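You operate a simulated robot arm through the tools that you are given. There is no shell and no other tool.

You run a simulated two-armed robot. Do the job below in one go: nothing can be reset, and whatever is moved stays where it is left.

## Task
Wipe up the spill on the desk top with the rag and put it back.

Only the result counts: the job must be done as asked and must still hold three seconds after the hand-in. Knocking over, shifting, dropping, spilling or breaking anything else fails it.

## Robot
Two 7-joint arms with two-finger parallel grippers on one trunk, on a base that moves. Base frame: it is fixed to the floor where the robot stands at the start and does not move with it; the origin is under the middle of the robot, x ahead of it, y to its left, z up; the surface under the hand at the start is at about z = 750. Units: mm, rad, N and s.
The left shoulder is at the start at [-82, 119, 851], the right one opposite. With the tool pointing down near the work surface each hand reaches from about 180 to 600 mm from the robot's upright axis, wherever it stands, measured 20 degrees to its own side. Payload 3.43 kg a hand.
The tool frame of a hand sits at the grasp point between the pads (the TCP): z along the fingers, y along the line on which they close. The tips reach 30 mm beyond it. The gripper opens to 94 mm. The fingers are 28 mm wide and 10 mm thick; the gripper's body (50 by 96 mm) begins 55 mm behind the TCP.
Orientation is that of the tool frame in the base frame, as a unit quaternion [x, y, z, w]. With the fingers straight down and closing along the base's y, the tool's x points along the base's -x, its y along +y and its z along -z.

## Interface
- The arms move only by the tool send_rows. It takes "left_rows", "right_rows" or both (then of equal length, played together; a hand with none holds still); each is a list of rows, each an object of numbers (a shift or turn left out is 0, a gripper value left out holds the last): "x", "y", "z": the shift along the base's x, y, z in mm; "rx", "ry", "rz": the turn, a rotation vector about the base's x, y, z in rad; "jaw": the gripper command, from -1 (fully open) to 1 (shut), values between in proportion. In form: [{"x": .., "y": .., "z": .., "rx": .., "ry": .., "rz": .., "jaw": ..}, ...]. A call has 1 to 20 rows; each row is the pose to reach, as a shift and turn from the pose commanded when the call began. A row lasts 0.2 s, in which the tool goes at most 50 mm and 0.15 rad; a call with a longer step from one row to the next is refused whole, and so is a gripper value outside its range. A pose out of reach is approached as far as the arm can. The call stops where the force on the tool passes 40 N (or 10 N more than at its start, if that is more) or the arm is blocked; 0.2 s more then pass. Each finger travels about 153 mm/s and halts on what it meets, pressing with about 27 N; the grip force reading is that of the motor and also rises with nothing between the fingers. The clock runs only during rows and for 0.2 s after the last one: add rows that repeat a pose to give the fingers time. It gives the time, the measured TCP pose, the force on the tool (base axes), the opening and the grip force at its end, in the units of the frame above (readings bear some noise), with the torque about the TCP (base axes, N m) and any sound that the robot's microphone picked up.
- Cameras (640 x 400 px; columns grow to the right, rows downward): "scene" is now at [20.3, 34.9, 1553.9]; the picture's right is [0.49, -0.87, 0.00], its down [-0.70, -0.40, -0.59] and it looks along [0.52, 0.29, -0.80] (base axes); focal length 257 px, centre (320, 200). "left" rides on the left gripper at [76, -14, -102] in its tool frame; the picture's right is [0.18, 0.98, 0.00], its down [-0.75, 0.14, -0.64] and it looks along [-0.63, 0.12, 0.77] (tool axes); focal length 243 px, centre (320, 200). "right" rides on the right gripper at [76, 14, -102] in its tool frame; the picture's right is [-0.18, 0.98, 0.00], its down [-0.75, -0.14, -0.64] and it looks along [-0.63, -0.12, 0.77] (tool axes); focal length 243 px, centre (320, 200).
- capture(camera): a new picture of that camera. It takes no simulated time.
- raise_lower(by): moves the trunk up (or, below 0, down) by that many mm; the arms and the scene camera ride with it, the base frame stays. It gives what a move gives, with no picture.
- steer(legs): drives the robot by 1 to 6 legs, each [ahead, left, turn to the left] in mm, mm and rad, along the robot's own axes; the way and the turn of a leg run together, so that a leg with both is an arc; at most 1500 mm and 3.142 rad a leg. The arms and the cameras ride along, it lands a little off, and it stops where it bumps. It gives what a move gives.
- aim_head(pan, tilt): turns the head with the scene camera to pan (to the left, within 2.496 rad either way) and tilt (down, from -0.506 to 1.204), counted from straight ahead of the robot (the tilt from the chest, where the trunk bows). It gives what a move gives.
- locate(camera, pixels): for up to 12 pixels [column, row] of the newest picture of that camera ("zoom" is the newest enlarged one), the place [x, y, z] in the base frame of the surface seen there, good to about 3 mm. It takes no simulated time.
- enlarge(camera, box): a new picture of the part [left, top, right, bottom] of that camera's present view, enlarged. It takes no simulated time.
- job_done(): hands the job in; it is judged then, once.

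Open the grippers and draw the arms clear of the work before you hand the job in, unless the task says otherwise.

The tools are called after "Request:" by a JSON object that holds its "op" and its "data". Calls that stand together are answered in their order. send_rows: Moves the arms, as the interface text tells. Its arguments: {"type":"object","properties":{"left_rows":{"type":"array","items":{"type":"object","properties":{"x":{"type":"number"},"y":{"type":"number"},"z":{"type":"number"},"rx":{"type":"number"},"ry":{"type":"number"},"rz":{"type":"number"},"jaw":{"type":"number"}}}},"right_rows":{"type":"array","items":{"type":"object","properties":{"x":{"type":"number"},"y":{"type":"number"},"z":{"type":"number"},"rx":{"type":"number"},"ry":{"type":"number"},"rz":{"type":"number"},"jaw":{"type":"number"}}}}},"required":[]} The other tools are called the same way: raise_lower (by) moves the trunk up or down; steer (legs) drives the base; aim_head (pan, tilt) turns the head that bears the scene camera; capture (camera) takes a picture; locate (camera, pixels) gives the place of the surface under pixels of a picture; enlarge (camera, box) takes an enlarged picture of a part of a camera's view; job_done () hands the job in.

At the start:

```text
clock: 0.0
left_tcp_pos: [317.9, 343.8, 1015.9]
left_tool_rot: [0.0, 1.0, 0.0, 0.0]
left_contact_force: [1.0, -0.3, -0.6]
left_ft_torque: [-0.01, 0.0, 0.01]
left_gripper_width: 93.8
left_finger_force: 0.1
right_tcp_pos: [295.8, 1.2, 933.0]
right_tool_rot: [0.0, 1.0, 0.0, 0.0]
right_contact_force: [0.2, -0.2, 0.1]
right_ft_torque: [0.03, 0.0, 0.0]
right_gripper_width: 94.2
right_finger_force: 0.1
trunk travel left (down, up): [-275.0, 60.0]
robot x, y, heading: [-1.4, 2.5, -0.001]
head pan, tilt (commanded): [0.517, 0.935]
```

scene: 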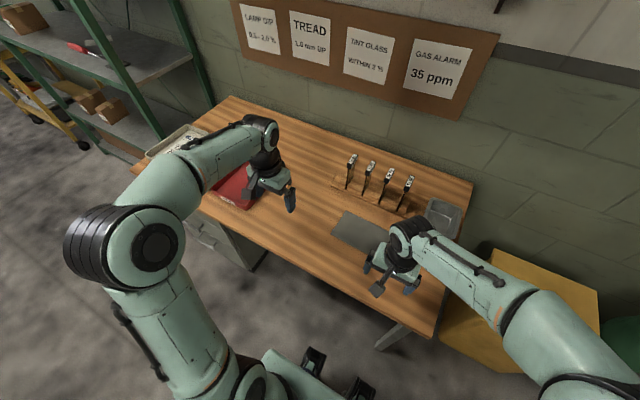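
right: 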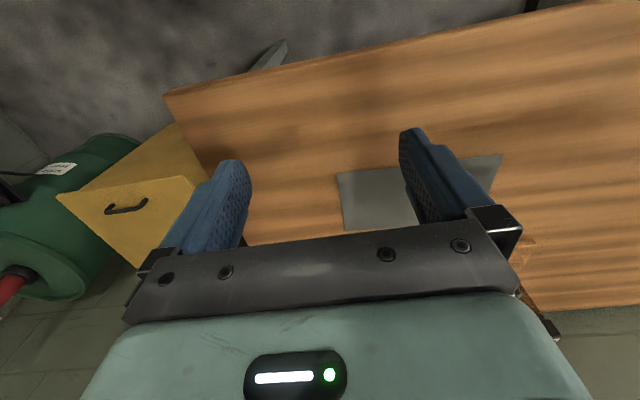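
left: 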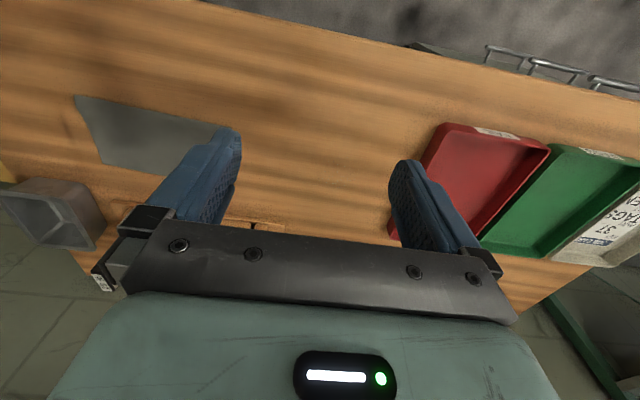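

The first pictures show a desk with trays, a rack of tools, a grey flat patch (about 360,230) and a grey box (440,215). I look closer to find the spill and the rag.

Request:
{"op": "enlarge", "data": {"camera": "scene", "box": [280, 130, 500, 290]}}

Request:
{"op": "enlarge", "data": {"camera": "scene", "box": [120, 80, 320, 240]}}

Request:
{"op": "enlarge", "data": {"camera": "left", "box": [0, 60, 320, 300]}}

```text
2.50 times, centred on (390, 210) of scene
```

zoom: 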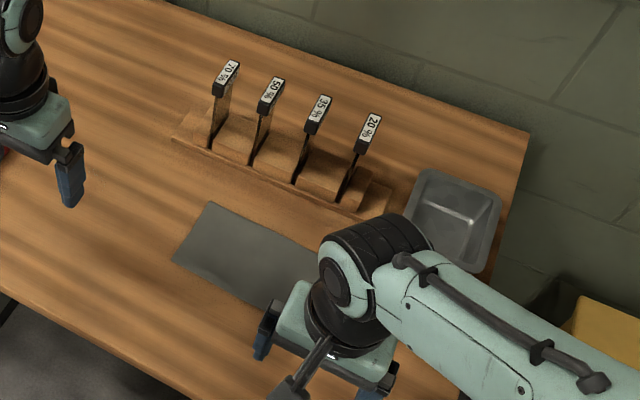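

```text
2.50 times, centred on (220, 160) of scene
```

zoom: 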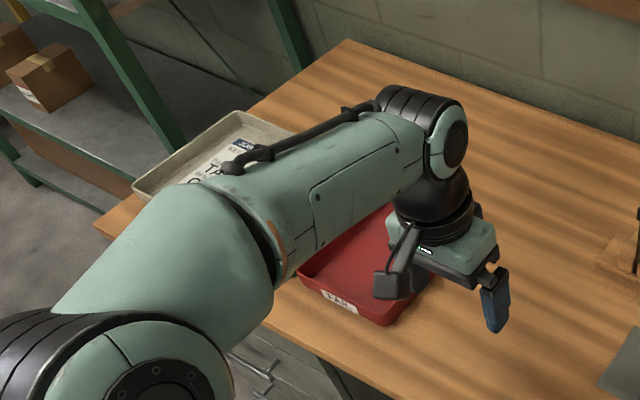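

```text
1.67 times, centred on (160, 180) of left
```

zoom: 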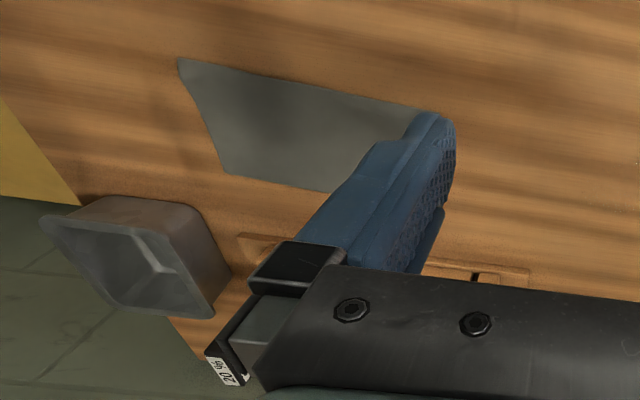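

No rag or obvious spill yet; the arms hide part of the desk. I turn the head to look around before moving any arm.

Request:
{"op": "aim_head", "data": {"pan": 0.0, "tilt": 0.9}}

Request:
{"op": "capture", "data": {"camera": "scene"}}

Request:
{"op": "aim_head", "data": {"pan": -0.8, "tilt": 0.8}}

Request:
{"op": "capture", "data": {"camera": "scene"}}

Request:
{"op": "aim_head", "data": {"pan": 1.1, "tilt": 0.7}}

Request:
{"op": "capture", "data": {"camera": "scene"}}

Request:
{"op": "aim_head", "data": {"pan": 0.4, "tilt": 0.4}}

Request:
{"op": "capture", "data": {"camera": "scene"}}

```text
clock: 0.9
left_tcp_pos: [316.5, 343.8, 1015.6]
left_tool_rot: [0.0, 1.0, 0.0, -0.001]
left_contact_force: [0.6, 0.3, 0.3]
left_ft_torque: [0.0, -0.02, -0.02]
left_gripper_width: 93.9
left_finger_force: 0.1
right_tcp_pos: [297.1, 0.9, 933.7]
right_tool_rot: [0.0, 1.0, 0.0, 0.001]
right_contact_force: [-0.4, -0.1, 0.1]
right_ft_torque: [-0.02, -0.01, -0.01]
right_gripper_width: 93.9
right_finger_force: 0.0
trunk travel left (down, up): [-275.0, 60.0]
robot x, y, heading: [-0.4, 0.4, 0.002]
head pan, tilt (commanded): [0.0, 0.901]
```

```text
taken
```

scene: 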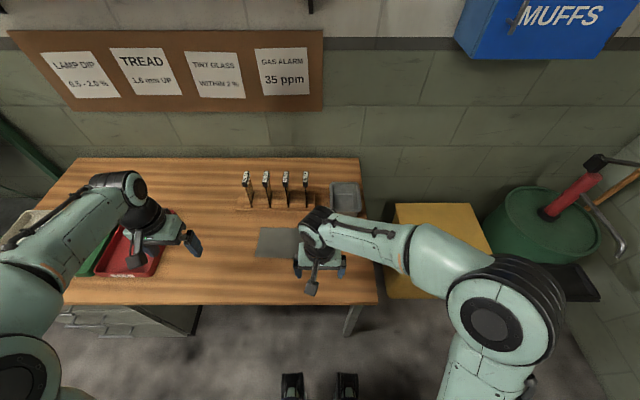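

```text
clock: 2.1
left_tcp_pos: [317.2, 343.5, 1014.8]
left_tool_rot: [0.0, 1.0, -0.001, 0.0]
left_contact_force: [-0.2, -0.3, -0.2]
left_ft_torque: [-0.02, 0.01, 0.02]
left_gripper_width: 94.0
left_finger_force: 0.0
right_tcp_pos: [297.2, 0.5, 933.1]
right_tool_rot: [0.0, 1.0, 0.0, 0.0]
right_contact_force: [-0.2, 0.0, 0.6]
right_ft_torque: [0.0, 0.0, 0.0]
right_gripper_width: 94.1
right_finger_force: 0.1
trunk travel left (down, up): [-275.0, 60.0]
robot x, y, heading: [0.8, 0.4, 0.002]
head pan, tilt (commanded): [-0.799, 0.799]
```

```text
taken
```

scene: 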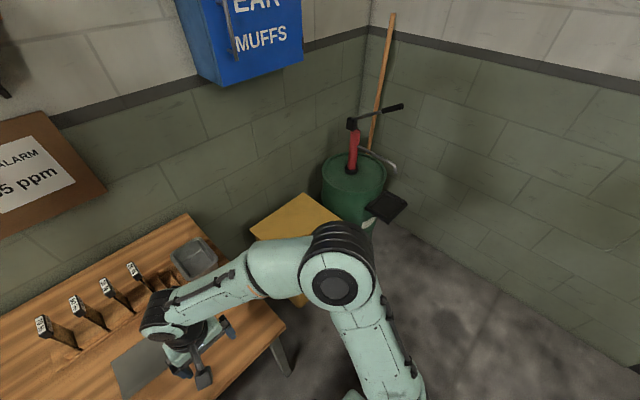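

```text
clock: 3.9
left_tcp_pos: [316.4, 345.4, 1014.6]
left_tool_rot: [0.0, 1.0, 0.0, 0.0]
left_contact_force: [-0.3, -0.1, 0.0]
left_ft_torque: [-0.01, 0.05, -0.04]
left_gripper_width: 94.1
left_finger_force: 0.1
right_tcp_pos: [296.2, 0.9, 933.0]
right_tool_rot: [0.001, 1.0, 0.0, 0.0]
right_contact_force: [-0.3, -0.3, 0.4]
right_ft_torque: [-0.01, -0.01, -0.02]
right_gripper_width: 94.1
right_finger_force: 0.0
trunk travel left (down, up): [-275.0, 60.0]
robot x, y, heading: [0.5, 1.4, -0.002]
head pan, tilt (commanded): [1.1, 0.7]
```

```text
taken
```

scene: 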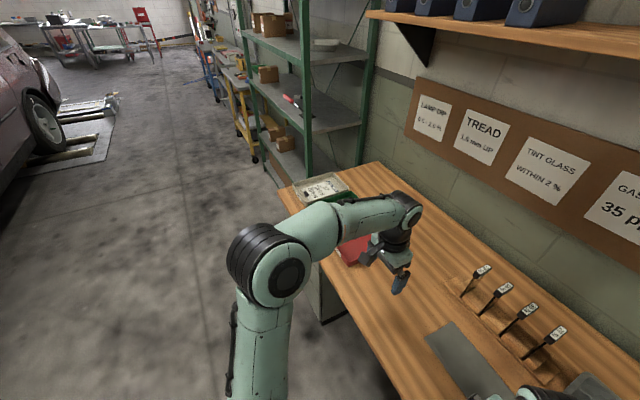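

```text
clock: 5.0
left_tcp_pos: [316.6, 344.9, 1014.6]
left_tool_rot: [0.0, 1.0, 0.001, 0.0]
left_contact_force: [0.3, 0.0, 0.7]
left_ft_torque: [-0.02, 0.03, 0.02]
left_gripper_width: 94.0
left_finger_force: 0.1
right_tcp_pos: [297.8, 1.6, 933.4]
right_tool_rot: [0.0, 1.0, -0.001, 0.0]
right_contact_force: [-0.9, 0.4, -1.1]
right_ft_torque: [-0.02, 0.01, -0.02]
right_gripper_width: 94.4
right_finger_force: 0.0
trunk travel left (down, up): [-275.0, 60.0]
robot x, y, heading: [0.2, -0.0, -0.004]
head pan, tilt (commanded): [0.4, 0.4]
```

```text
taken
```

scene: 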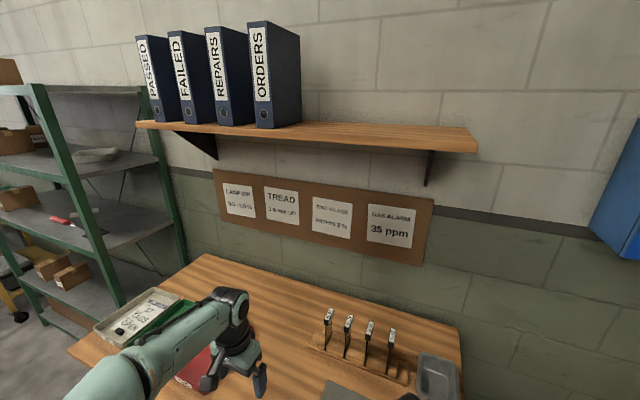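

The grey patch near (275,240) on the desk could be a cloth or a mat. I take pictures with the hand cameras enlarged and locate several points.

Request:
{"op": "enlarge", "data": {"camera": "right", "box": [300, 100, 560, 260]}}

Request:
{"op": "locate", "data": {"camera": "right", "pixels": [[340, 175], [345, 228], [500, 158], [380, 200], [180, 95], [560, 200], [420, 100]]}}

Request:
{"op": "locate", "data": {"camera": "left", "pixels": [[78, 97], [105, 160], [210, 130], [200, 60], [350, 120], [30, 200], [480, 170], [600, 190], [300, 200]]}}

```text
2.46 times, centred on (430, 180) of right
```

zoom: 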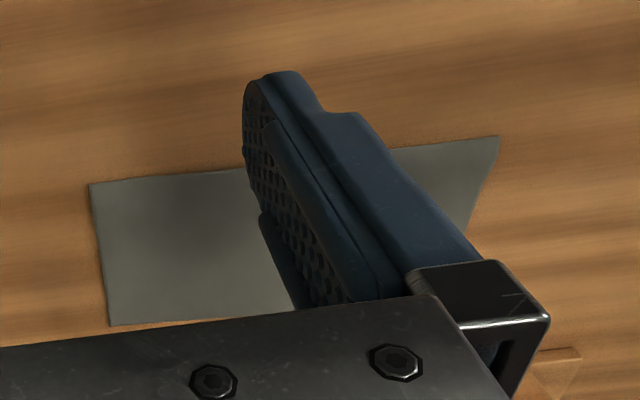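

```text
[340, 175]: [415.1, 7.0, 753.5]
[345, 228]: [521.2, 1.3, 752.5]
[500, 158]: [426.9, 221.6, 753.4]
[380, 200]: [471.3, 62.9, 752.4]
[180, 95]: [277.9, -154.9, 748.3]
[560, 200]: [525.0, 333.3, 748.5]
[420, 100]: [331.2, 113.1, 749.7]
```

```text
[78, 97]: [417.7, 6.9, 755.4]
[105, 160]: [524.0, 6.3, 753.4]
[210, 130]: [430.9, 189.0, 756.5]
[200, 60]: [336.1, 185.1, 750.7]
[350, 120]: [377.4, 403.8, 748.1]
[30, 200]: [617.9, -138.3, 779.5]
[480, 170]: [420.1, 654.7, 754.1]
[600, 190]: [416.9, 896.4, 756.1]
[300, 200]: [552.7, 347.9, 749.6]
```

The patch lies about 3-4 mm above the desk (z≈753 against 749), about 220×105 mm. I raise and draw both arms back to see the whole desk.

Request:
{"op": "send_rows", "data": {"right_rows": [{"z": 40}, {"z": 70, "x": -30, "y": -30}, {"z": 100, "x": -50, "y": -70}, {"z": 120, "x": -60, "y": -115}, {"z": 140, "x": -70, "y": -155}, {"z": 160, "x": -80, "y": -195}], "left_rows": [{"z": 20}, {"z": 40, "x": -30}, {"z": 60, "x": -60}, {"z": 70, "x": -100}, {"z": 80, "x": -130}, {"z": 90, "x": -150}]}}

Request:
{"op": "aim_head", "data": {"pan": 0.2, "tilt": 0.9}}

Request:
{"op": "capture", "data": {"camera": "scene"}}

Request:
{"op": "capture", "data": {"camera": "right"}}

Request:
{"op": "capture", "data": {"camera": "left"}}

```text
refused: row 2 steps farther than a row can; nothing moved
```

```text
clock: 5.9
left_tcp_pos: [316.7, 344.6, 1013.9]
left_tool_rot: [0.0, 1.0, 0.0, 0.001]
left_contact_force: [-0.4, -0.2, -0.8]
left_ft_torque: [0.01, 0.0, -0.02]
left_gripper_width: 94.0
left_finger_force: 0.0
right_tcp_pos: [297.9, 0.5, 932.9]
right_tool_rot: [0.0, 1.0, 0.0, 0.0]
right_contact_force: [0.9, 0.3, 0.0]
right_ft_torque: [0.01, 0.01, -0.01]
right_gripper_width: 94.0
right_finger_force: 0.1
trunk travel left (down, up): [-275.0, 60.0]
robot x, y, heading: [0.8, 0.5, 0.002]
head pan, tilt (commanded): [0.201, 0.901]
```

```text
taken
```

scene: 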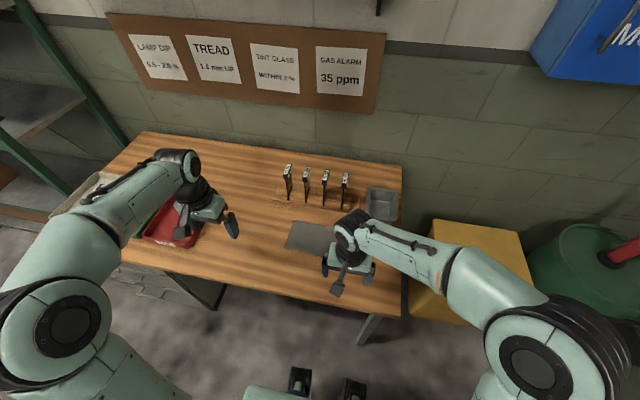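

```text
taken
```

right: 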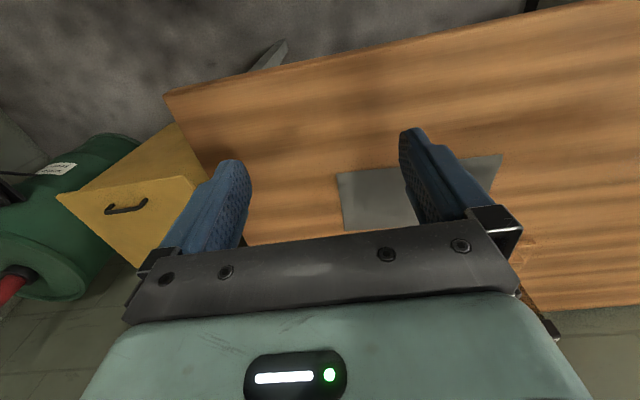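

```text
taken
```

left: 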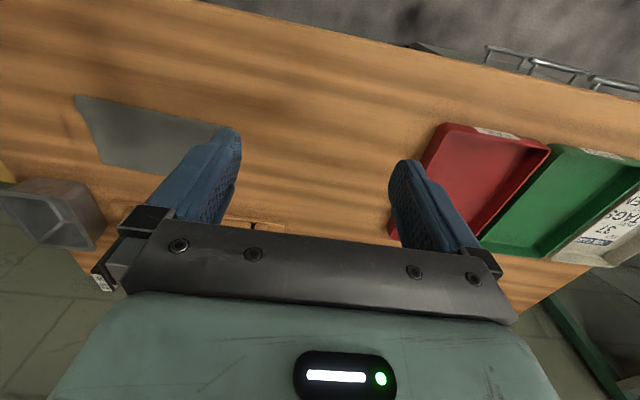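

The move was refused for too long a step; I send it again with smaller steps.

Request:
{"op": "send_rows", "data": {"right_rows": [{"z": 40}, {"z": 70, "x": -20, "y": -20}, {"z": 90, "x": -40, "y": -50}, {"z": 110, "x": -60, "y": -85}, {"z": 130, "x": -70, "y": -125}, {"z": 150, "x": -80, "y": -165}, {"z": 160, "x": -80, "y": -200}], "left_rows": [{"z": 20}, {"z": 40, "x": -30}, {"z": 60, "x": -60}, {"z": 70, "x": -90}, {"z": 80, "x": -120}, {"z": 90, "x": -140}, {"z": 90, "x": -150}]}}

Request:
{"op": "capture", "data": {"camera": "scene"}}

Request:
{"op": "capture", "data": {"camera": "right"}}

Request:
{"op": "capture", "data": {"camera": "left"}}

```text
clock: 7.5
left_tcp_pos: [168.2, 346.3, 1104.7]
left_tool_rot: [0.0, 1.0, 0.0, 0.0]
left_contact_force: [0.4, 0.0, -0.2]
left_ft_torque: [0.01, -0.01, 0.01]
left_gripper_width: 93.9
left_finger_force: 0.0
right_tcp_pos: [217.9, -201.1, 1089.7]
right_tool_rot: [0.0, 1.0, -0.001, 0.0]
right_contact_force: [0.1, -0.9, -0.1]
right_ft_torque: [0.02, 0.0, -0.03]
right_gripper_width: 94.3
right_finger_force: 0.1
trunk travel left (down, up): [-275.0, 60.0]
robot x, y, heading: [1.8, -1.7, -0.005]
head pan, tilt (commanded): [0.201, 0.901]
```

```text
taken
```

scene: 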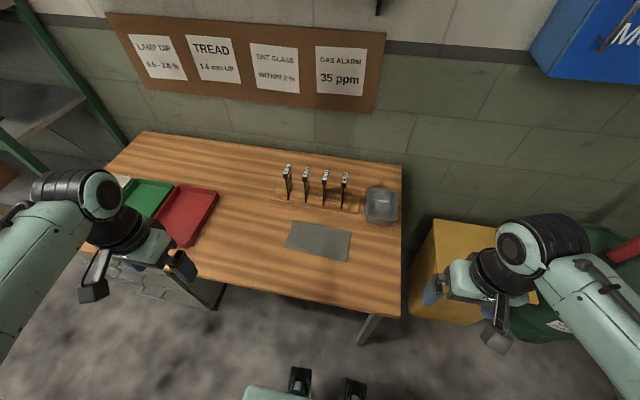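

```text
taken
```

right: 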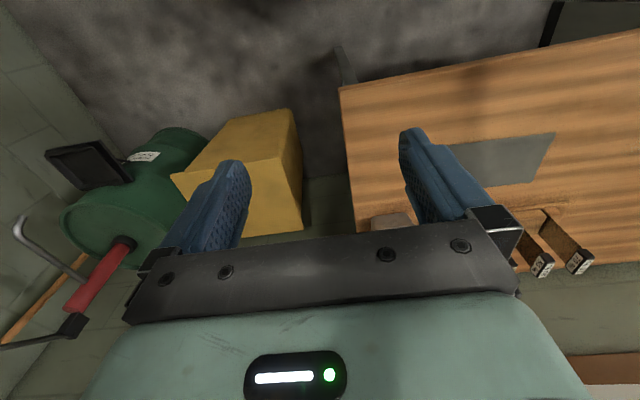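

```text
taken
```

left: 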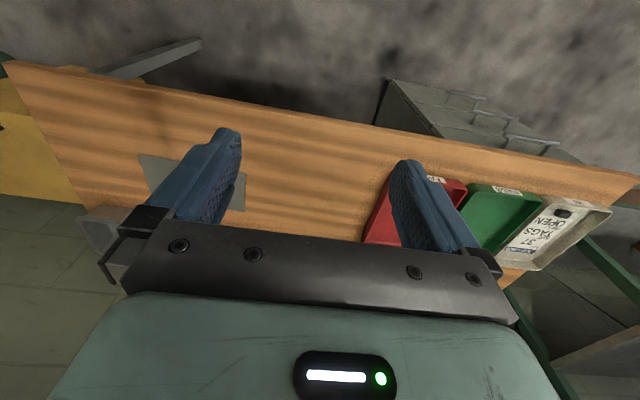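

Request:
{"op": "enlarge", "data": {"camera": "scene", "box": [250, 140, 410, 290]}}

Request:
{"op": "enlarge", "data": {"camera": "scene", "box": [100, 120, 280, 290]}}

Request:
{"op": "enlarge", "data": {"camera": "scene", "box": [390, 170, 640, 350]}}

```text
2.67 times, centred on (330, 215) of scene
```

zoom: 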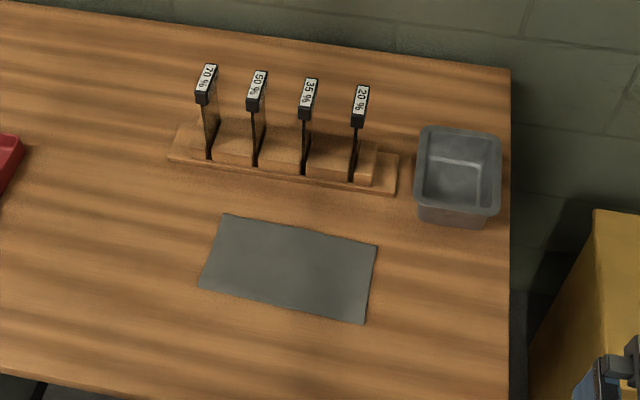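

```text
2.35 times, centred on (190, 205) of scene
```

zoom: 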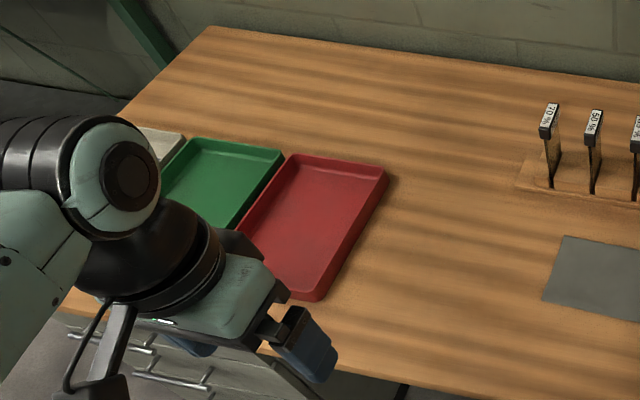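

```text
2.22 times, centred on (515, 260) of scene
```

zoom: 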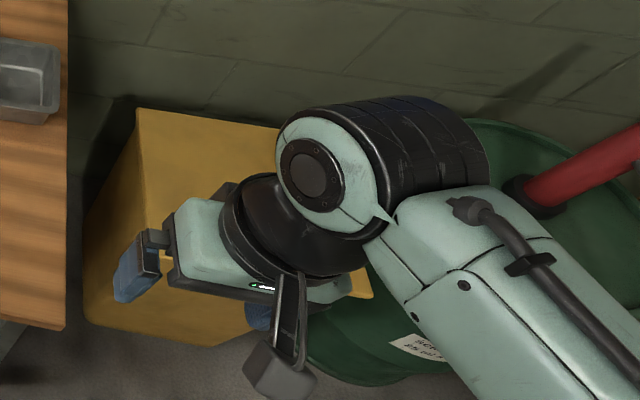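

The desk shows the grey patch, tint-gauge rack, grey tub and trays but no obvious puddle. I look around the rest of the room and into the shelves for the rag and other candidates.

Request:
{"op": "aim_head", "data": {"pan": 1.2, "tilt": 0.5}}

Request:
{"op": "enlarge", "data": {"camera": "scene", "box": [160, 0, 480, 200]}}

Request:
{"op": "aim_head", "data": {"pan": 2.4, "tilt": 0.6}}

Request:
{"op": "capture", "data": {"camera": "scene"}}

Request:
{"op": "aim_head", "data": {"pan": -2.4, "tilt": 0.6}}

Request:
{"op": "capture", "data": {"camera": "scene"}}

Request:
{"op": "aim_head", "data": {"pan": -1.0, "tilt": 0.6}}

Request:
{"op": "capture", "data": {"camera": "scene"}}

```text
clock: 8.8
left_tcp_pos: [167.4, 346.6, 1104.0]
left_tool_rot: [0.0, 1.0, 0.0, 0.0]
left_contact_force: [0.4, 0.6, 1.1]
left_ft_torque: [-0.03, 0.0, 0.01]
left_gripper_width: 94.1
left_finger_force: 0.1
right_tcp_pos: [219.6, -199.8, 1090.1]
right_tool_rot: [0.0, 1.0, 0.001, 0.0]
right_contact_force: [-0.1, -0.6, 0.6]
right_ft_torque: [0.0, -0.02, 0.02]
right_gripper_width: 93.9
right_finger_force: 0.1
trunk travel left (down, up): [-275.0, 60.0]
robot x, y, heading: [-0.9, -0.0, 0.003]
head pan, tilt (commanded): [1.201, 0.499]
```

```text
2.00 times, centred on (320, 100) of scene
```

zoom: 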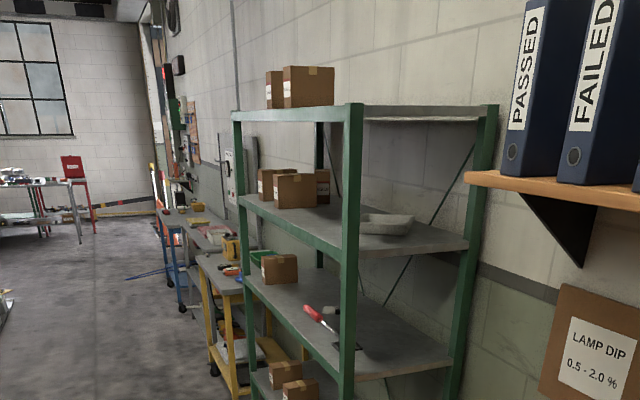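

```text
clock: 10.2
left_tcp_pos: [169.6, 345.8, 1104.0]
left_tool_rot: [0.0, 1.0, 0.0, 0.0]
left_contact_force: [-0.3, -0.2, -0.4]
left_ft_torque: [0.02, -0.04, 0.02]
left_gripper_width: 93.9
left_finger_force: 0.1
right_tcp_pos: [219.4, -200.9, 1089.0]
right_tool_rot: [0.0, 1.0, 0.0, 0.0]
right_contact_force: [0.1, -0.2, 0.0]
right_ft_torque: [0.03, 0.01, -0.01]
right_gripper_width: 94.2
right_finger_force: 0.1
trunk travel left (down, up): [-275.0, 60.0]
robot x, y, heading: [1.5, 0.5, -0.001]
head pan, tilt (commanded): [2.4, 0.6]
```

```text
taken
```

scene: 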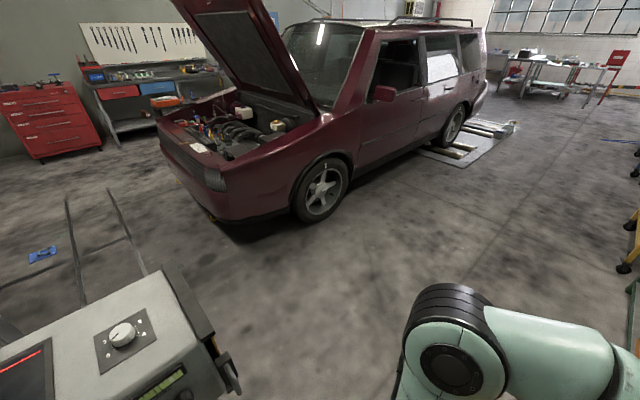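

```text
clock: 14.0
left_tcp_pos: [169.0, 345.7, 1104.1]
left_tool_rot: [0.001, 1.0, 0.0, 0.0]
left_contact_force: [-0.6, 0.6, 0.1]
left_ft_torque: [0.0, 0.01, -0.03]
left_gripper_width: 94.0
left_finger_force: 0.0
right_tcp_pos: [219.4, -200.6, 1090.9]
right_tool_rot: [-0.001, 1.0, 0.0, 0.0]
right_contact_force: [0.8, 0.1, 0.4]
right_ft_torque: [0.02, 0.0, -0.02]
right_gripper_width: 94.4
right_finger_force: 0.1
trunk travel left (down, up): [-275.0, 60.0]
robot x, y, heading: [-1.1, -0.9, -0.006]
head pan, tilt (commanded): [-2.4, 0.6]
```

```text
taken
```

scene: 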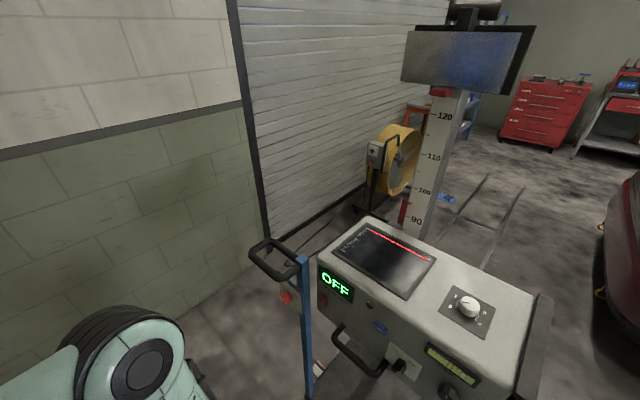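

```text
clock: 15.5
left_tcp_pos: [169.7, 345.6, 1104.2]
left_tool_rot: [0.0, 1.0, 0.0, 0.0]
left_contact_force: [-0.3, 0.1, -1.3]
left_ft_torque: [0.01, 0.01, -0.01]
left_gripper_width: 94.1
left_finger_force: 0.0
right_tcp_pos: [219.2, -200.7, 1090.0]
right_tool_rot: [0.0, 1.0, 0.001, 0.0]
right_contact_force: [-0.4, -0.2, 0.6]
right_ft_torque: [0.0, 0.05, 0.0]
right_gripper_width: 93.9
right_finger_force: 0.1
trunk travel left (down, up): [-275.0, 60.0]
robot x, y, heading: [-0.6, 0.2, -0.001]
head pan, tilt (commanded): [-1.0, 0.6]
```

```text
taken
```

scene: 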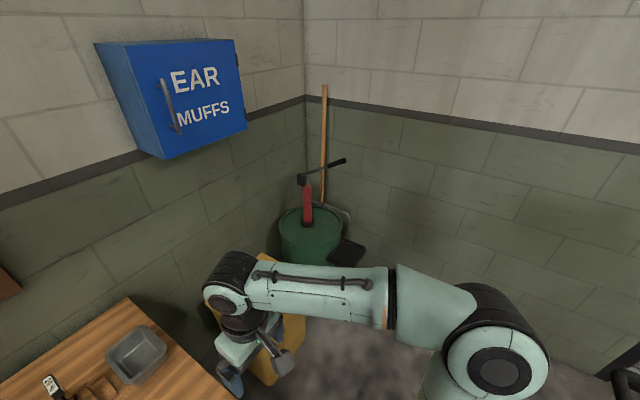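

I aim the head back to the desk, look at the left end and enlarge different parts for a clear or wet-looking spill.

Request:
{"op": "aim_head", "data": {"pan": 0.4, "tilt": 0.85}}

Request:
{"op": "enlarge", "data": {"camera": "scene", "box": [300, 150, 460, 250]}}

Request:
{"op": "enlarge", "data": {"camera": "scene", "box": [200, 100, 360, 200]}}

Request:
{"op": "enlarge", "data": {"camera": "scene", "box": [220, 200, 380, 300]}}

Request:
{"op": "enlarge", "data": {"camera": "scene", "box": [80, 100, 240, 200]}}

Request:
{"op": "capture", "data": {"camera": "scene"}}

```text
clock: 17.1
left_tcp_pos: [168.2, 346.2, 1104.5]
left_tool_rot: [-0.001, 1.0, 0.0, 0.0]
left_contact_force: [0.4, 0.1, -0.1]
left_ft_torque: [0.02, 0.0, 0.0]
left_gripper_width: 93.9
left_finger_force: 0.1
right_tcp_pos: [218.9, -200.2, 1089.9]
right_tool_rot: [0.0, 1.0, 0.0, 0.001]
right_contact_force: [-0.3, 1.2, -0.7]
right_ft_torque: [-0.03, 0.01, 0.0]
right_gripper_width: 94.0
right_finger_force: 0.0
trunk travel left (down, up): [-275.0, 60.0]
robot x, y, heading: [0.4, 0.0, 0.001]
head pan, tilt (commanded): [0.4, 0.85]
```

```text
4.00 times, centred on (380, 200) of scene
```

zoom: 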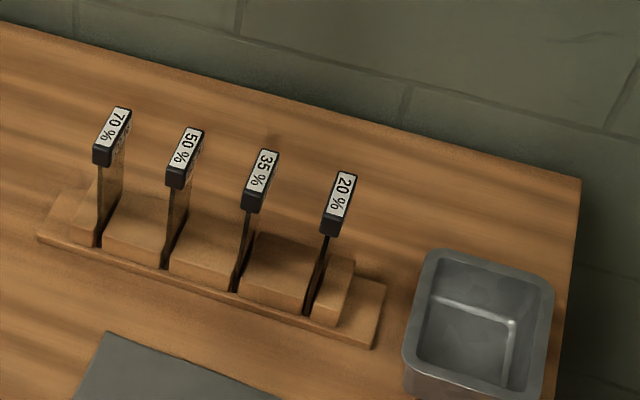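

```text
4.00 times, centred on (280, 150) of scene
```

zoom: 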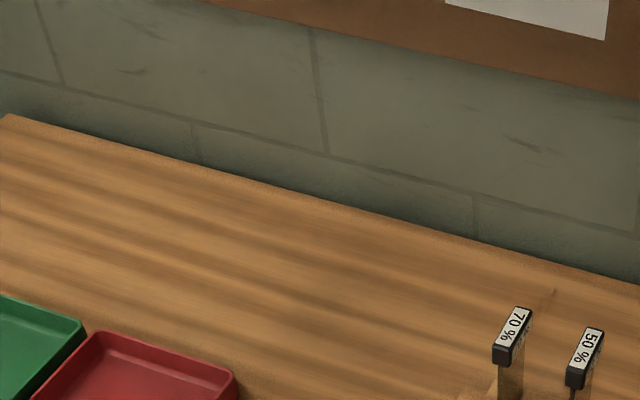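

```text
4.00 times, centred on (300, 250) of scene
```

zoom: 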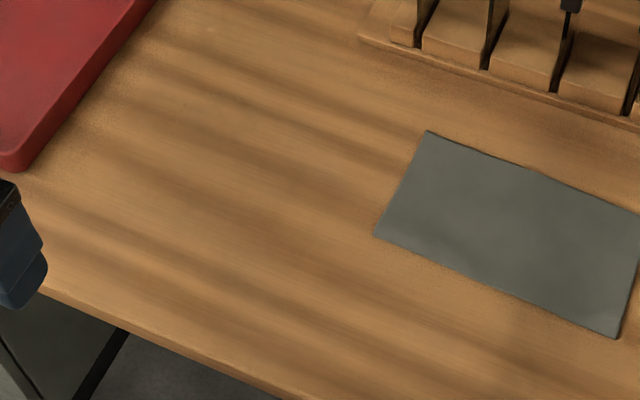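

```text
4.00 times, centred on (160, 150) of scene
```

zoom: 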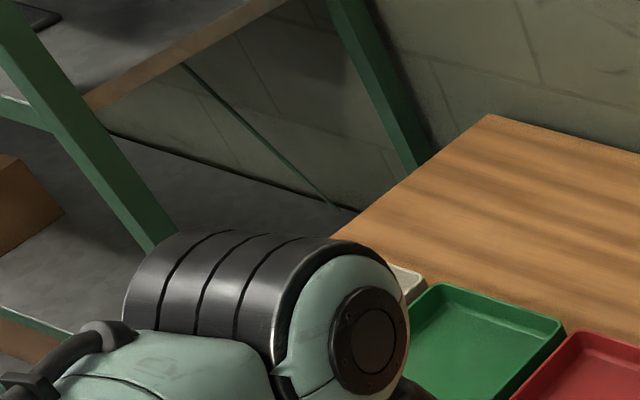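

```text
taken
```

scene: 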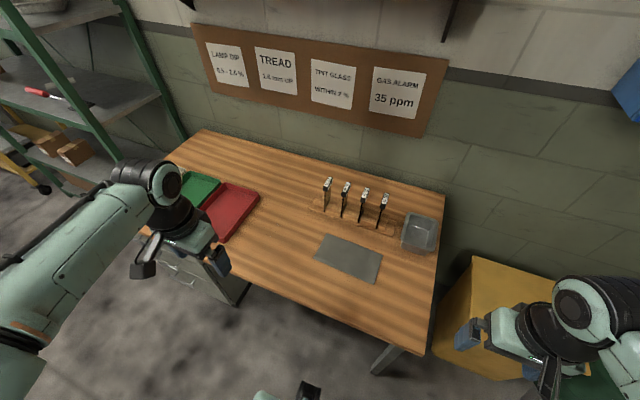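

No puddle stands out from above. I locate desk features to get the layout, then will look at it from lower with the hand cameras, where a wet film might shine.

Request:
{"op": "locate", "data": {"camera": "scene", "pixels": [[203, 131], [443, 197], [428, 352], [330, 236], [316, 260], [381, 252], [375, 282], [347, 258], [420, 233], [310, 200], [400, 232], [255, 290]]}}

Request:
{"op": "send_rows", "data": {"right_rows": [{"y": 45}, {"y": 90, "z": -10}, {"y": 130, "z": -30}, {"y": 165, "z": -60}, {"y": 195, "z": -95}, {"y": 215, "z": -135}, {"y": 225, "z": -160}], "left_rows": [{"z": -20, "y": 30}, {"z": -50, "y": 60}, {"z": -80, "y": 90}, {"z": -110, "y": 110}, {"z": -140, "y": 110}, {"z": -160, "y": 110}, {"z": -160, "y": 110}]}}

Request:
{"op": "capture", "data": {"camera": "right"}}

Request:
{"op": "capture", "data": {"camera": "left"}}

Request:
{"op": "capture", "data": {"camera": "scene"}}

```text
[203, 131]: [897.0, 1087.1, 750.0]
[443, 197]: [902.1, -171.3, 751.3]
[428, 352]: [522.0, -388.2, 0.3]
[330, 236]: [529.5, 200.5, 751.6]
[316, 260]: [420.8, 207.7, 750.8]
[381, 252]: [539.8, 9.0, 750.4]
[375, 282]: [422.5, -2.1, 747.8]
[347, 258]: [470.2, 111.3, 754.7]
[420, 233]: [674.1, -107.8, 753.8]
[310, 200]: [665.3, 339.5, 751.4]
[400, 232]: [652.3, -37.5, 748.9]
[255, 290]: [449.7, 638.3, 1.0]
```

```text
clock: 18.7
left_tcp_pos: [168.1, 454.9, 944.8]
left_tool_rot: [0.0, 1.0, 0.0, 0.0]
left_contact_force: [0.3, 0.1, -0.2]
left_ft_torque: [-0.03, 0.0, -0.01]
left_gripper_width: 93.7
left_finger_force: 0.1
right_tcp_pos: [216.5, 24.0, 932.0]
right_tool_rot: [0.0, 1.0, 0.001, 0.0]
right_contact_force: [0.1, 0.0, -0.1]
right_ft_torque: [-0.01, 0.02, 0.03]
right_gripper_width: 94.0
right_finger_force: 0.1
trunk travel left (down, up): [-275.0, 60.0]
robot x, y, heading: [0.8, 2.2, -0.0]
head pan, tilt (commanded): [0.4, 0.85]
```

```text
taken
```

right: 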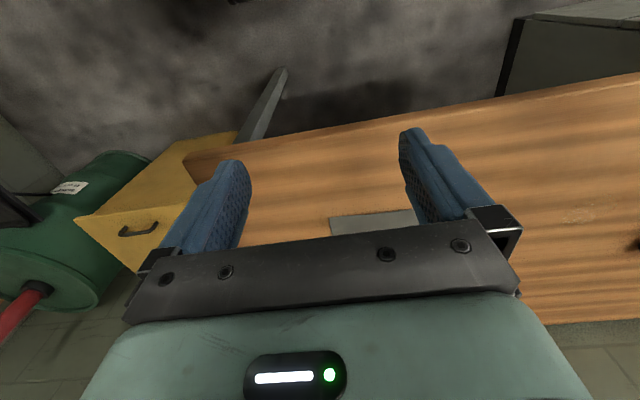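

```text
taken
```

left: 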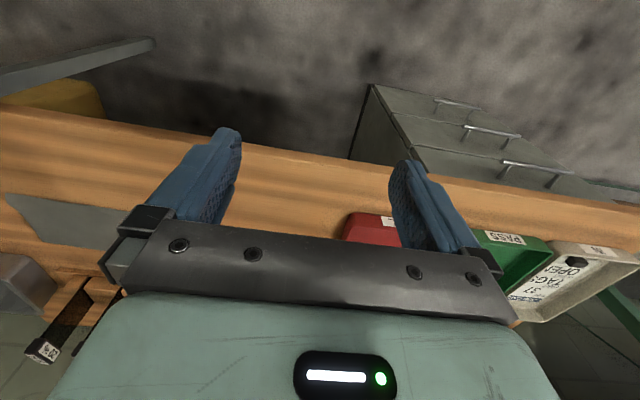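

```text
taken
```

scene: 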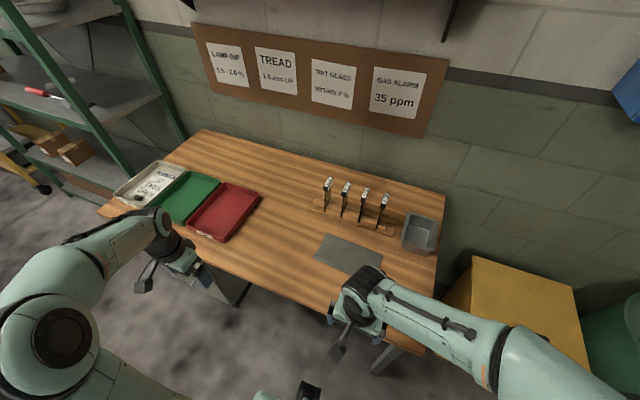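

The right camera shows a faint light spot at (578,215) and something dark at (635,245); the beige tray holds a dark item (577,262) in the left picture. I enlarge these.

Request:
{"op": "enlarge", "data": {"camera": "right", "box": [520, 160, 640, 280]}}

Request:
{"op": "locate", "data": {"camera": "right", "pixels": [[578, 215], [635, 245], [540, 190]]}}

Request:
{"op": "enlarge", "data": {"camera": "left", "box": [340, 180, 640, 340]}}

Request:
{"op": "enlarge", "data": {"camera": "scene", "box": [100, 150, 260, 250]}}

Request:
{"op": "enlarge", "data": {"camera": "scene", "box": [240, 150, 400, 250]}}

```text
3.33 times, centred on (580, 220) of right
```

zoom: 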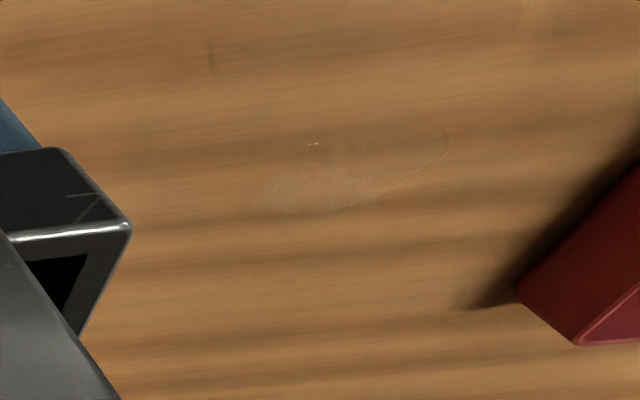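

```text
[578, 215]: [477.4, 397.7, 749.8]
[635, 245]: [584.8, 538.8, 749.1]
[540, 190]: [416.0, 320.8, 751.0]
```

```text
2.13 times, centred on (490, 260) of left
```

zoom: 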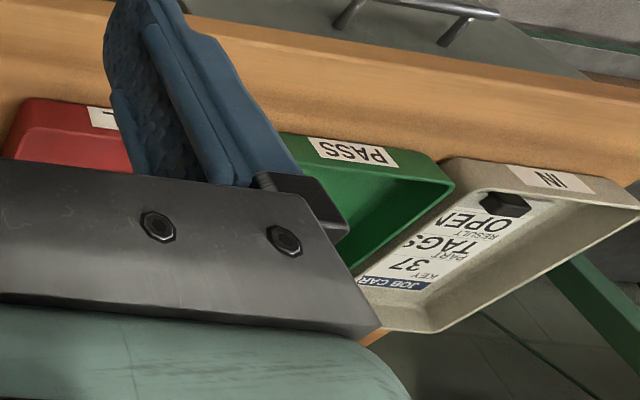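

```text
4.00 times, centred on (180, 200) of scene
```

zoom: 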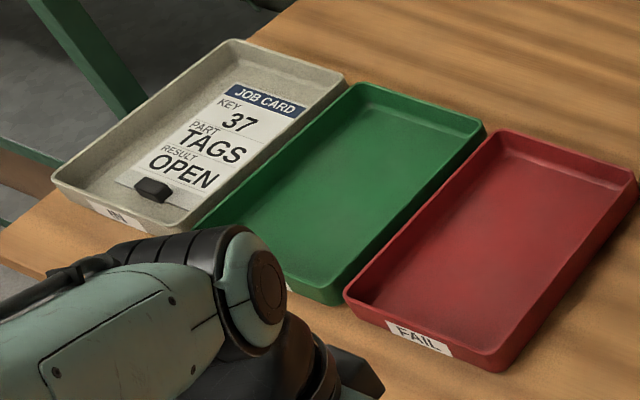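

```text
4.00 times, centred on (320, 200) of scene
```

zoom: 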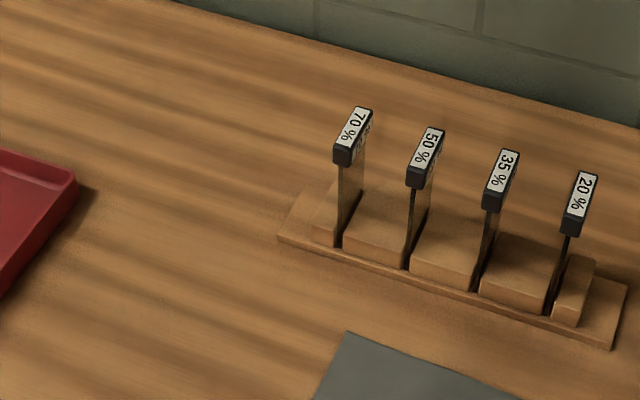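

There it is: a clear puddle with a thin outline, in the first enlarged picture around (250–450,115–215), near base (480,400). I enlarge it more and locate its outline.

Request:
{"op": "enlarge", "data": {"camera": "right", "box": [545, 185, 625, 235]}}

Request:
{"op": "locate", "data": {"camera": "zoom", "pixels": [[100, 150], [200, 200], [300, 200], [400, 200], [500, 200], [600, 200], [320, 100], [320, 300]]}}

```text
8.00 times, centred on (585, 210) of right
```

zoom: 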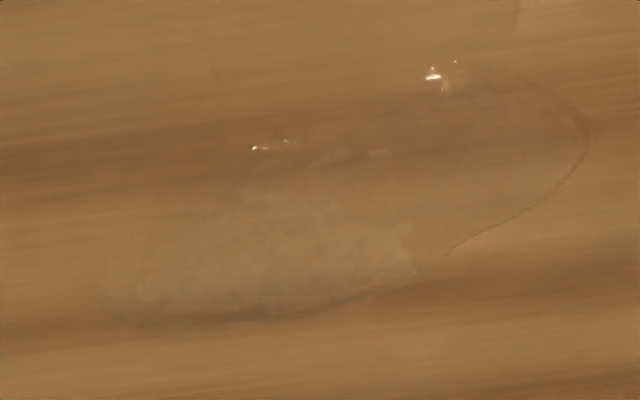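

```text
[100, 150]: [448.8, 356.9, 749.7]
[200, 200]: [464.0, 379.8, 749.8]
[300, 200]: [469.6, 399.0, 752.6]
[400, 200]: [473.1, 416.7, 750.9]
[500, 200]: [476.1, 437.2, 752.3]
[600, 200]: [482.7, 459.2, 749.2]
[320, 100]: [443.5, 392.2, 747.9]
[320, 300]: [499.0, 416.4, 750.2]
```

The puddle is clear liquid roughly between (440–505, 365–455). Next I look closely at the grey patch with the right hand camera, to see whether it's the rag, keeping the fingers well above the desk.

Request:
{"op": "send_rows", "data": {"right_rows": [{"x": 40, "y": 12}, {"x": 80, "y": 24}, {"x": 120, "y": 36}, {"x": 150, "y": 48}, {"x": 170, "y": 60}]}}

Request:
{"op": "capture", "data": {"camera": "right"}}

Request:
{"op": "enlarge", "data": {"camera": "right", "box": [230, 40, 430, 240]}}

```text
clock: 19.9
left_tcp_pos: [168.7, 455.3, 946.5]
left_tool_rot: [0.0, 1.0, 0.0, 0.0]
left_contact_force: [-0.9, 0.4, -0.8]
left_ft_torque: [0.01, 0.0, 0.01]
left_gripper_width: 94.2
left_finger_force: 0.1
right_tcp_pos: [385.2, 88.1, 932.8]
right_tool_rot: [-0.001, 1.0, 0.0, 0.0]
right_contact_force: [-0.2, 0.2, 0.0]
right_ft_torque: [0.01, 0.01, 0.01]
right_gripper_width: 94.0
right_finger_force: 0.1
trunk travel left (down, up): [-275.0, 60.0]
robot x, y, heading: [3.4, 2.3, -0.001]
head pan, tilt (commanded): [0.4, 0.85]
```

```text
taken
```

right: 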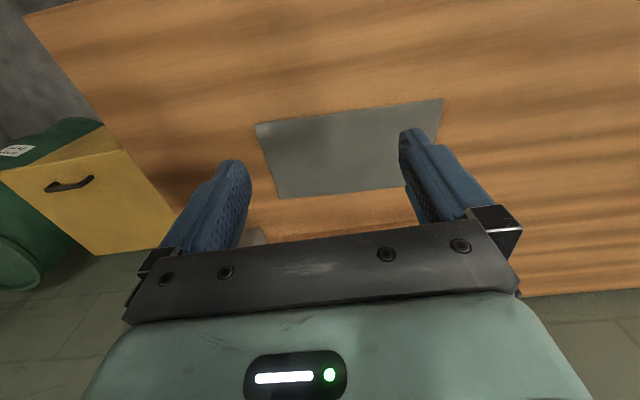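

```text
2.00 times, centred on (330, 140) of right
```

zoom: 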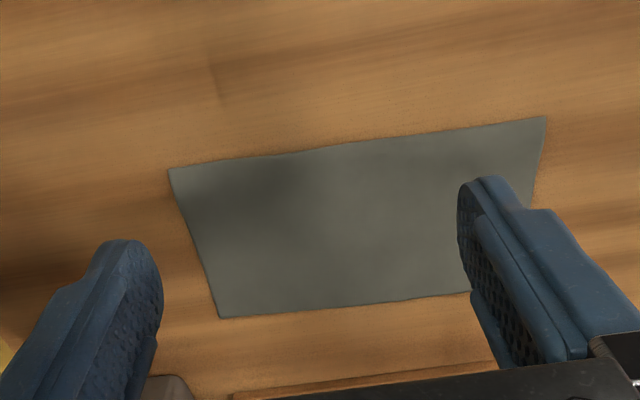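

The grey patch is a thin cloth-like sheet with slightly wavy edges: this is the rag. The left hand could reach both the rag and puddle if the base stands ~150 mm further left, so I draw the right arm back and up first.

Request:
{"op": "send_rows", "data": {"right_rows": [{"x": -35, "y": -20, "z": 15}, {"x": -70, "y": -40, "z": 30}, {"x": -105, "y": -70, "z": 45}, {"x": -140, "y": -100, "z": 60}, {"x": -165, "y": -135, "z": 80}, {"x": -180, "y": -175, "z": 100}, {"x": -190, "y": -215, "z": 120}, {"x": -195, "y": -255, "z": 140}, {"x": -195, "y": -285, "z": 150}]}}

Request:
{"op": "steer", "data": {"legs": [[0, 150, 0]]}}

Request:
{"op": "aim_head", "data": {"pan": 0.15, "tilt": 0.95}}

Request:
{"op": "capture", "data": {"camera": "scene"}}

Request:
{"op": "capture", "data": {"camera": "left"}}

Request:
{"op": "capture", "data": {"camera": "right"}}

```text
clock: 21.9
left_tcp_pos: [167.9, 454.1, 946.0]
left_tool_rot: [-0.001, 1.0, -0.001, 0.0]
left_contact_force: [-0.3, 0.0, 0.5]
left_ft_torque: [0.0, -0.01, 0.02]
left_gripper_width: 93.9
left_finger_force: 0.0
right_tcp_pos: [193.6, -199.0, 1081.2]
right_tool_rot: [0.0, 1.0, 0.0, -0.001]
right_contact_force: [-0.4, -0.7, 0.5]
right_ft_torque: [0.0, 0.0, 0.01]
right_gripper_width: 94.0
right_finger_force: 0.0
trunk travel left (down, up): [-275.0, 60.0]
robot x, y, heading: [-2.9, 5.2, -0.001]
head pan, tilt (commanded): [0.4, 0.85]
```

```text
clock: 23.8
left_tcp_pos: [168.9, 602.8, 946.4]
left_tool_rot: [0.001, 1.0, 0.0, 0.001]
left_contact_force: [-0.4, -0.2, -0.2]
left_ft_torque: [-0.02, -0.03, -0.01]
left_gripper_width: 94.2
left_finger_force: 0.0
right_tcp_pos: [193.5, -50.2, 1080.9]
right_tool_rot: [0.001, 1.0, 0.001, -0.001]
right_contact_force: [1.0, 0.1, -0.8]
right_ft_torque: [0.0, 0.0, 0.01]
right_gripper_width: 94.0
right_finger_force: 0.2
trunk travel left (down, up): [-275.0, 60.0]
robot x, y, heading: [-1.8, 148.9, 0.0]
head pan, tilt (commanded): [0.4, 0.85]
```

```text
clock: 24.6
left_tcp_pos: [169.6, 602.8, 945.7]
left_tool_rot: [0.0, 1.0, 0.0, 0.0]
left_contact_force: [-0.1, 0.4, -0.1]
left_ft_torque: [-0.02, 0.0, -0.01]
left_gripper_width: 94.1
left_finger_force: 0.1
right_tcp_pos: [193.7, -49.4, 1080.7]
right_tool_rot: [0.0, 1.0, 0.0, 0.001]
right_contact_force: [0.1, 1.0, 0.2]
right_ft_torque: [0.01, 0.01, 0.02]
right_gripper_width: 93.9
right_finger_force: 0.1
trunk travel left (down, up): [-275.0, 60.0]
robot x, y, heading: [-2.9, 150.8, 0.003]
head pan, tilt (commanded): [0.15, 0.949]
```

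```text
taken
```

scene: 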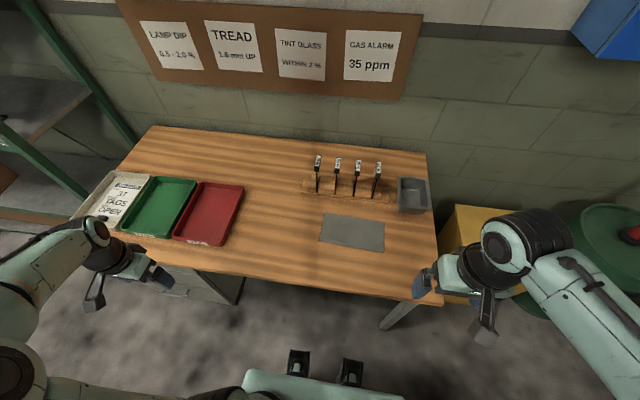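

```text
taken
```

left: 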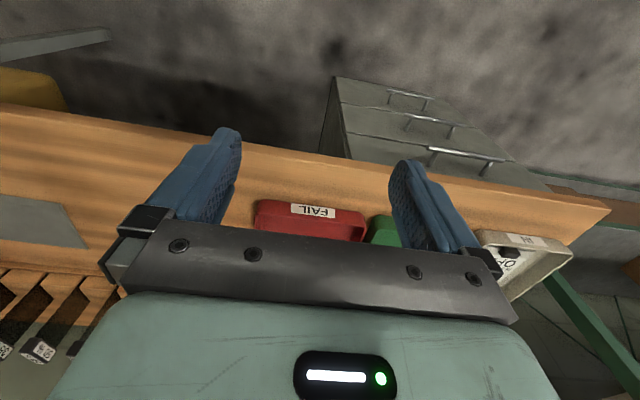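

```text
taken
```

right: 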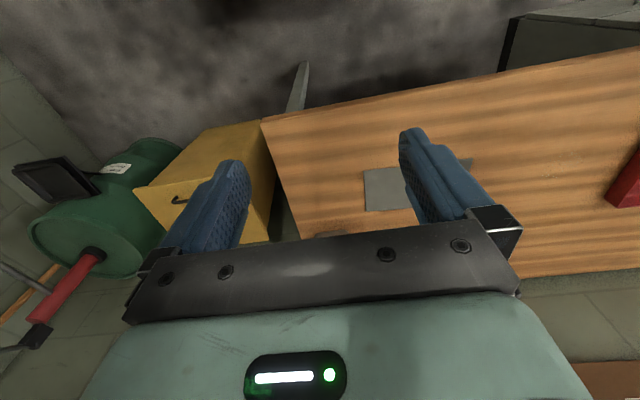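

The base now stands at y≈150. I bring the left hand over the puddle area, high up, to map the puddle outline and check the rest of the desk.

Request:
{"op": "send_rows", "data": {"left_rows": [{"x": 30, "y": -28}, {"x": 60, "y": -56}, {"x": 90, "y": -84}, {"x": 120, "y": -112}, {"x": 150, "y": -140}, {"x": 180, "y": -168}, {"x": 205, "y": -190}, {"x": 220, "y": -200}]}}

Request:
{"op": "capture", "data": {"camera": "left"}}

Request:
{"op": "enlarge", "data": {"camera": "left", "box": [240, 80, 400, 180]}}

Request:
{"op": "enlarge", "data": {"camera": "right", "box": [500, 110, 640, 220]}}

```text
clock: 26.4
left_tcp_pos: [389.9, 405.9, 944.5]
left_tool_rot: [0.0, 1.0, 0.0, 0.0]
left_contact_force: [-0.4, 0.1, -0.1]
left_ft_torque: [-0.01, 0.02, 0.02]
left_gripper_width: 94.1
left_finger_force: 0.1
right_tcp_pos: [193.6, -49.2, 1081.7]
right_tool_rot: [0.001, 1.0, 0.0, 0.0]
right_contact_force: [-1.3, -0.1, -0.4]
right_ft_torque: [0.0, 0.01, 0.0]
right_gripper_width: 93.8
right_finger_force: 0.1
trunk travel left (down, up): [-275.0, 60.0]
robot x, y, heading: [0.4, 146.9, -0.005]
head pan, tilt (commanded): [0.15, 0.949]
```

```text
taken
```

left: 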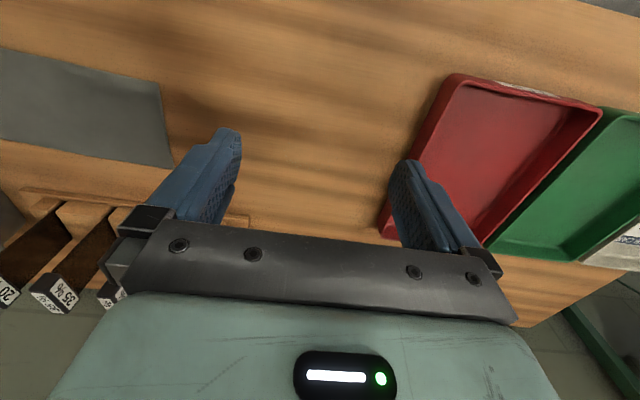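

```text
4.00 times, centred on (320, 130) of left
```

zoom: 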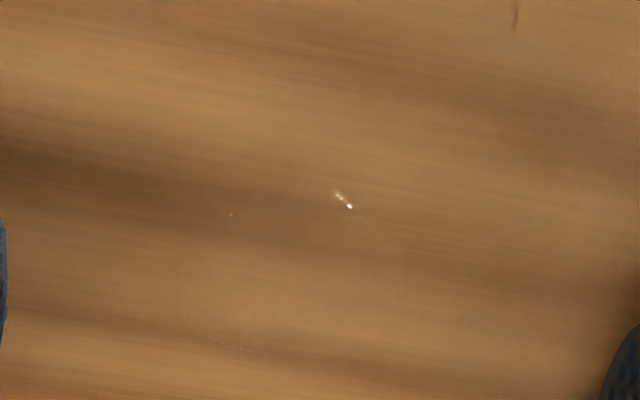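

```text
3.64 times, centred on (570, 165) of right
```

zoom: 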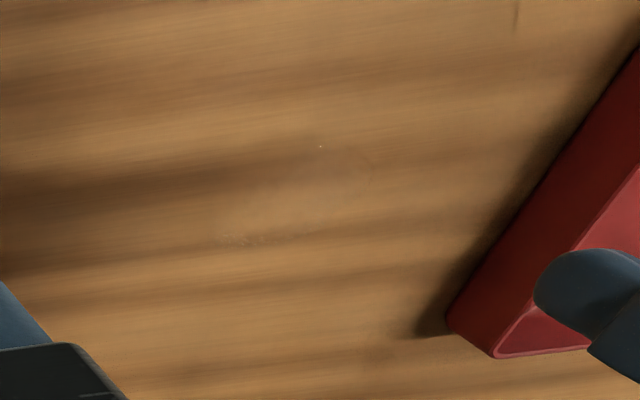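

The puddle shows as faint glints here. I enlarge more to find its outline and locate it, as well as the red tray's near edge.

Request:
{"op": "enlarge", "data": {"camera": "left", "box": [260, 125, 370, 195]}}

Request:
{"op": "locate", "data": {"camera": "zoom", "pixels": [[100, 100], [320, 100], [540, 100], [100, 300], [320, 300], [540, 300]]}}

Request:
{"op": "locate", "data": {"camera": "left", "pixels": [[450, 80], [380, 230], [440, 100], [160, 85], [172, 165], [20, 120], [30, 190], [245, 222]]}}

```text
5.71 times, centred on (315, 160) of left
```

zoom: 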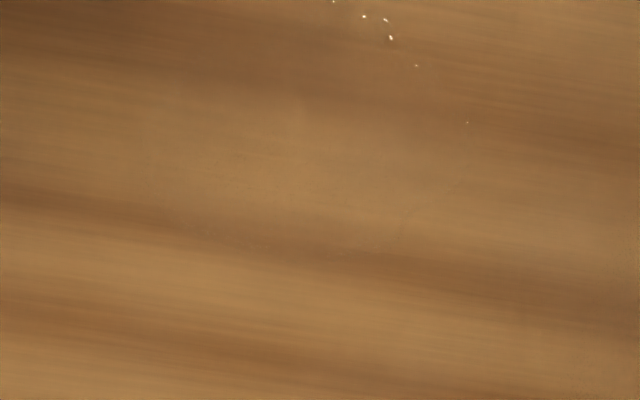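

```text
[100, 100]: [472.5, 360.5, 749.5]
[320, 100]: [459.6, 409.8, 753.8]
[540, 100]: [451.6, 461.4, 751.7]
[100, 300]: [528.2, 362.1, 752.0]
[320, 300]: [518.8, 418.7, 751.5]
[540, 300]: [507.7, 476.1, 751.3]
```

```text
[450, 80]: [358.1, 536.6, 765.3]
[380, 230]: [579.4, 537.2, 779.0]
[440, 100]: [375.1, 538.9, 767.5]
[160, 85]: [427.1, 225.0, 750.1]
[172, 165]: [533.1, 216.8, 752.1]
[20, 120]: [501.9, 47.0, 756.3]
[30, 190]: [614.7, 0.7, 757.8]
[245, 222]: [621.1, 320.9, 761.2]
```

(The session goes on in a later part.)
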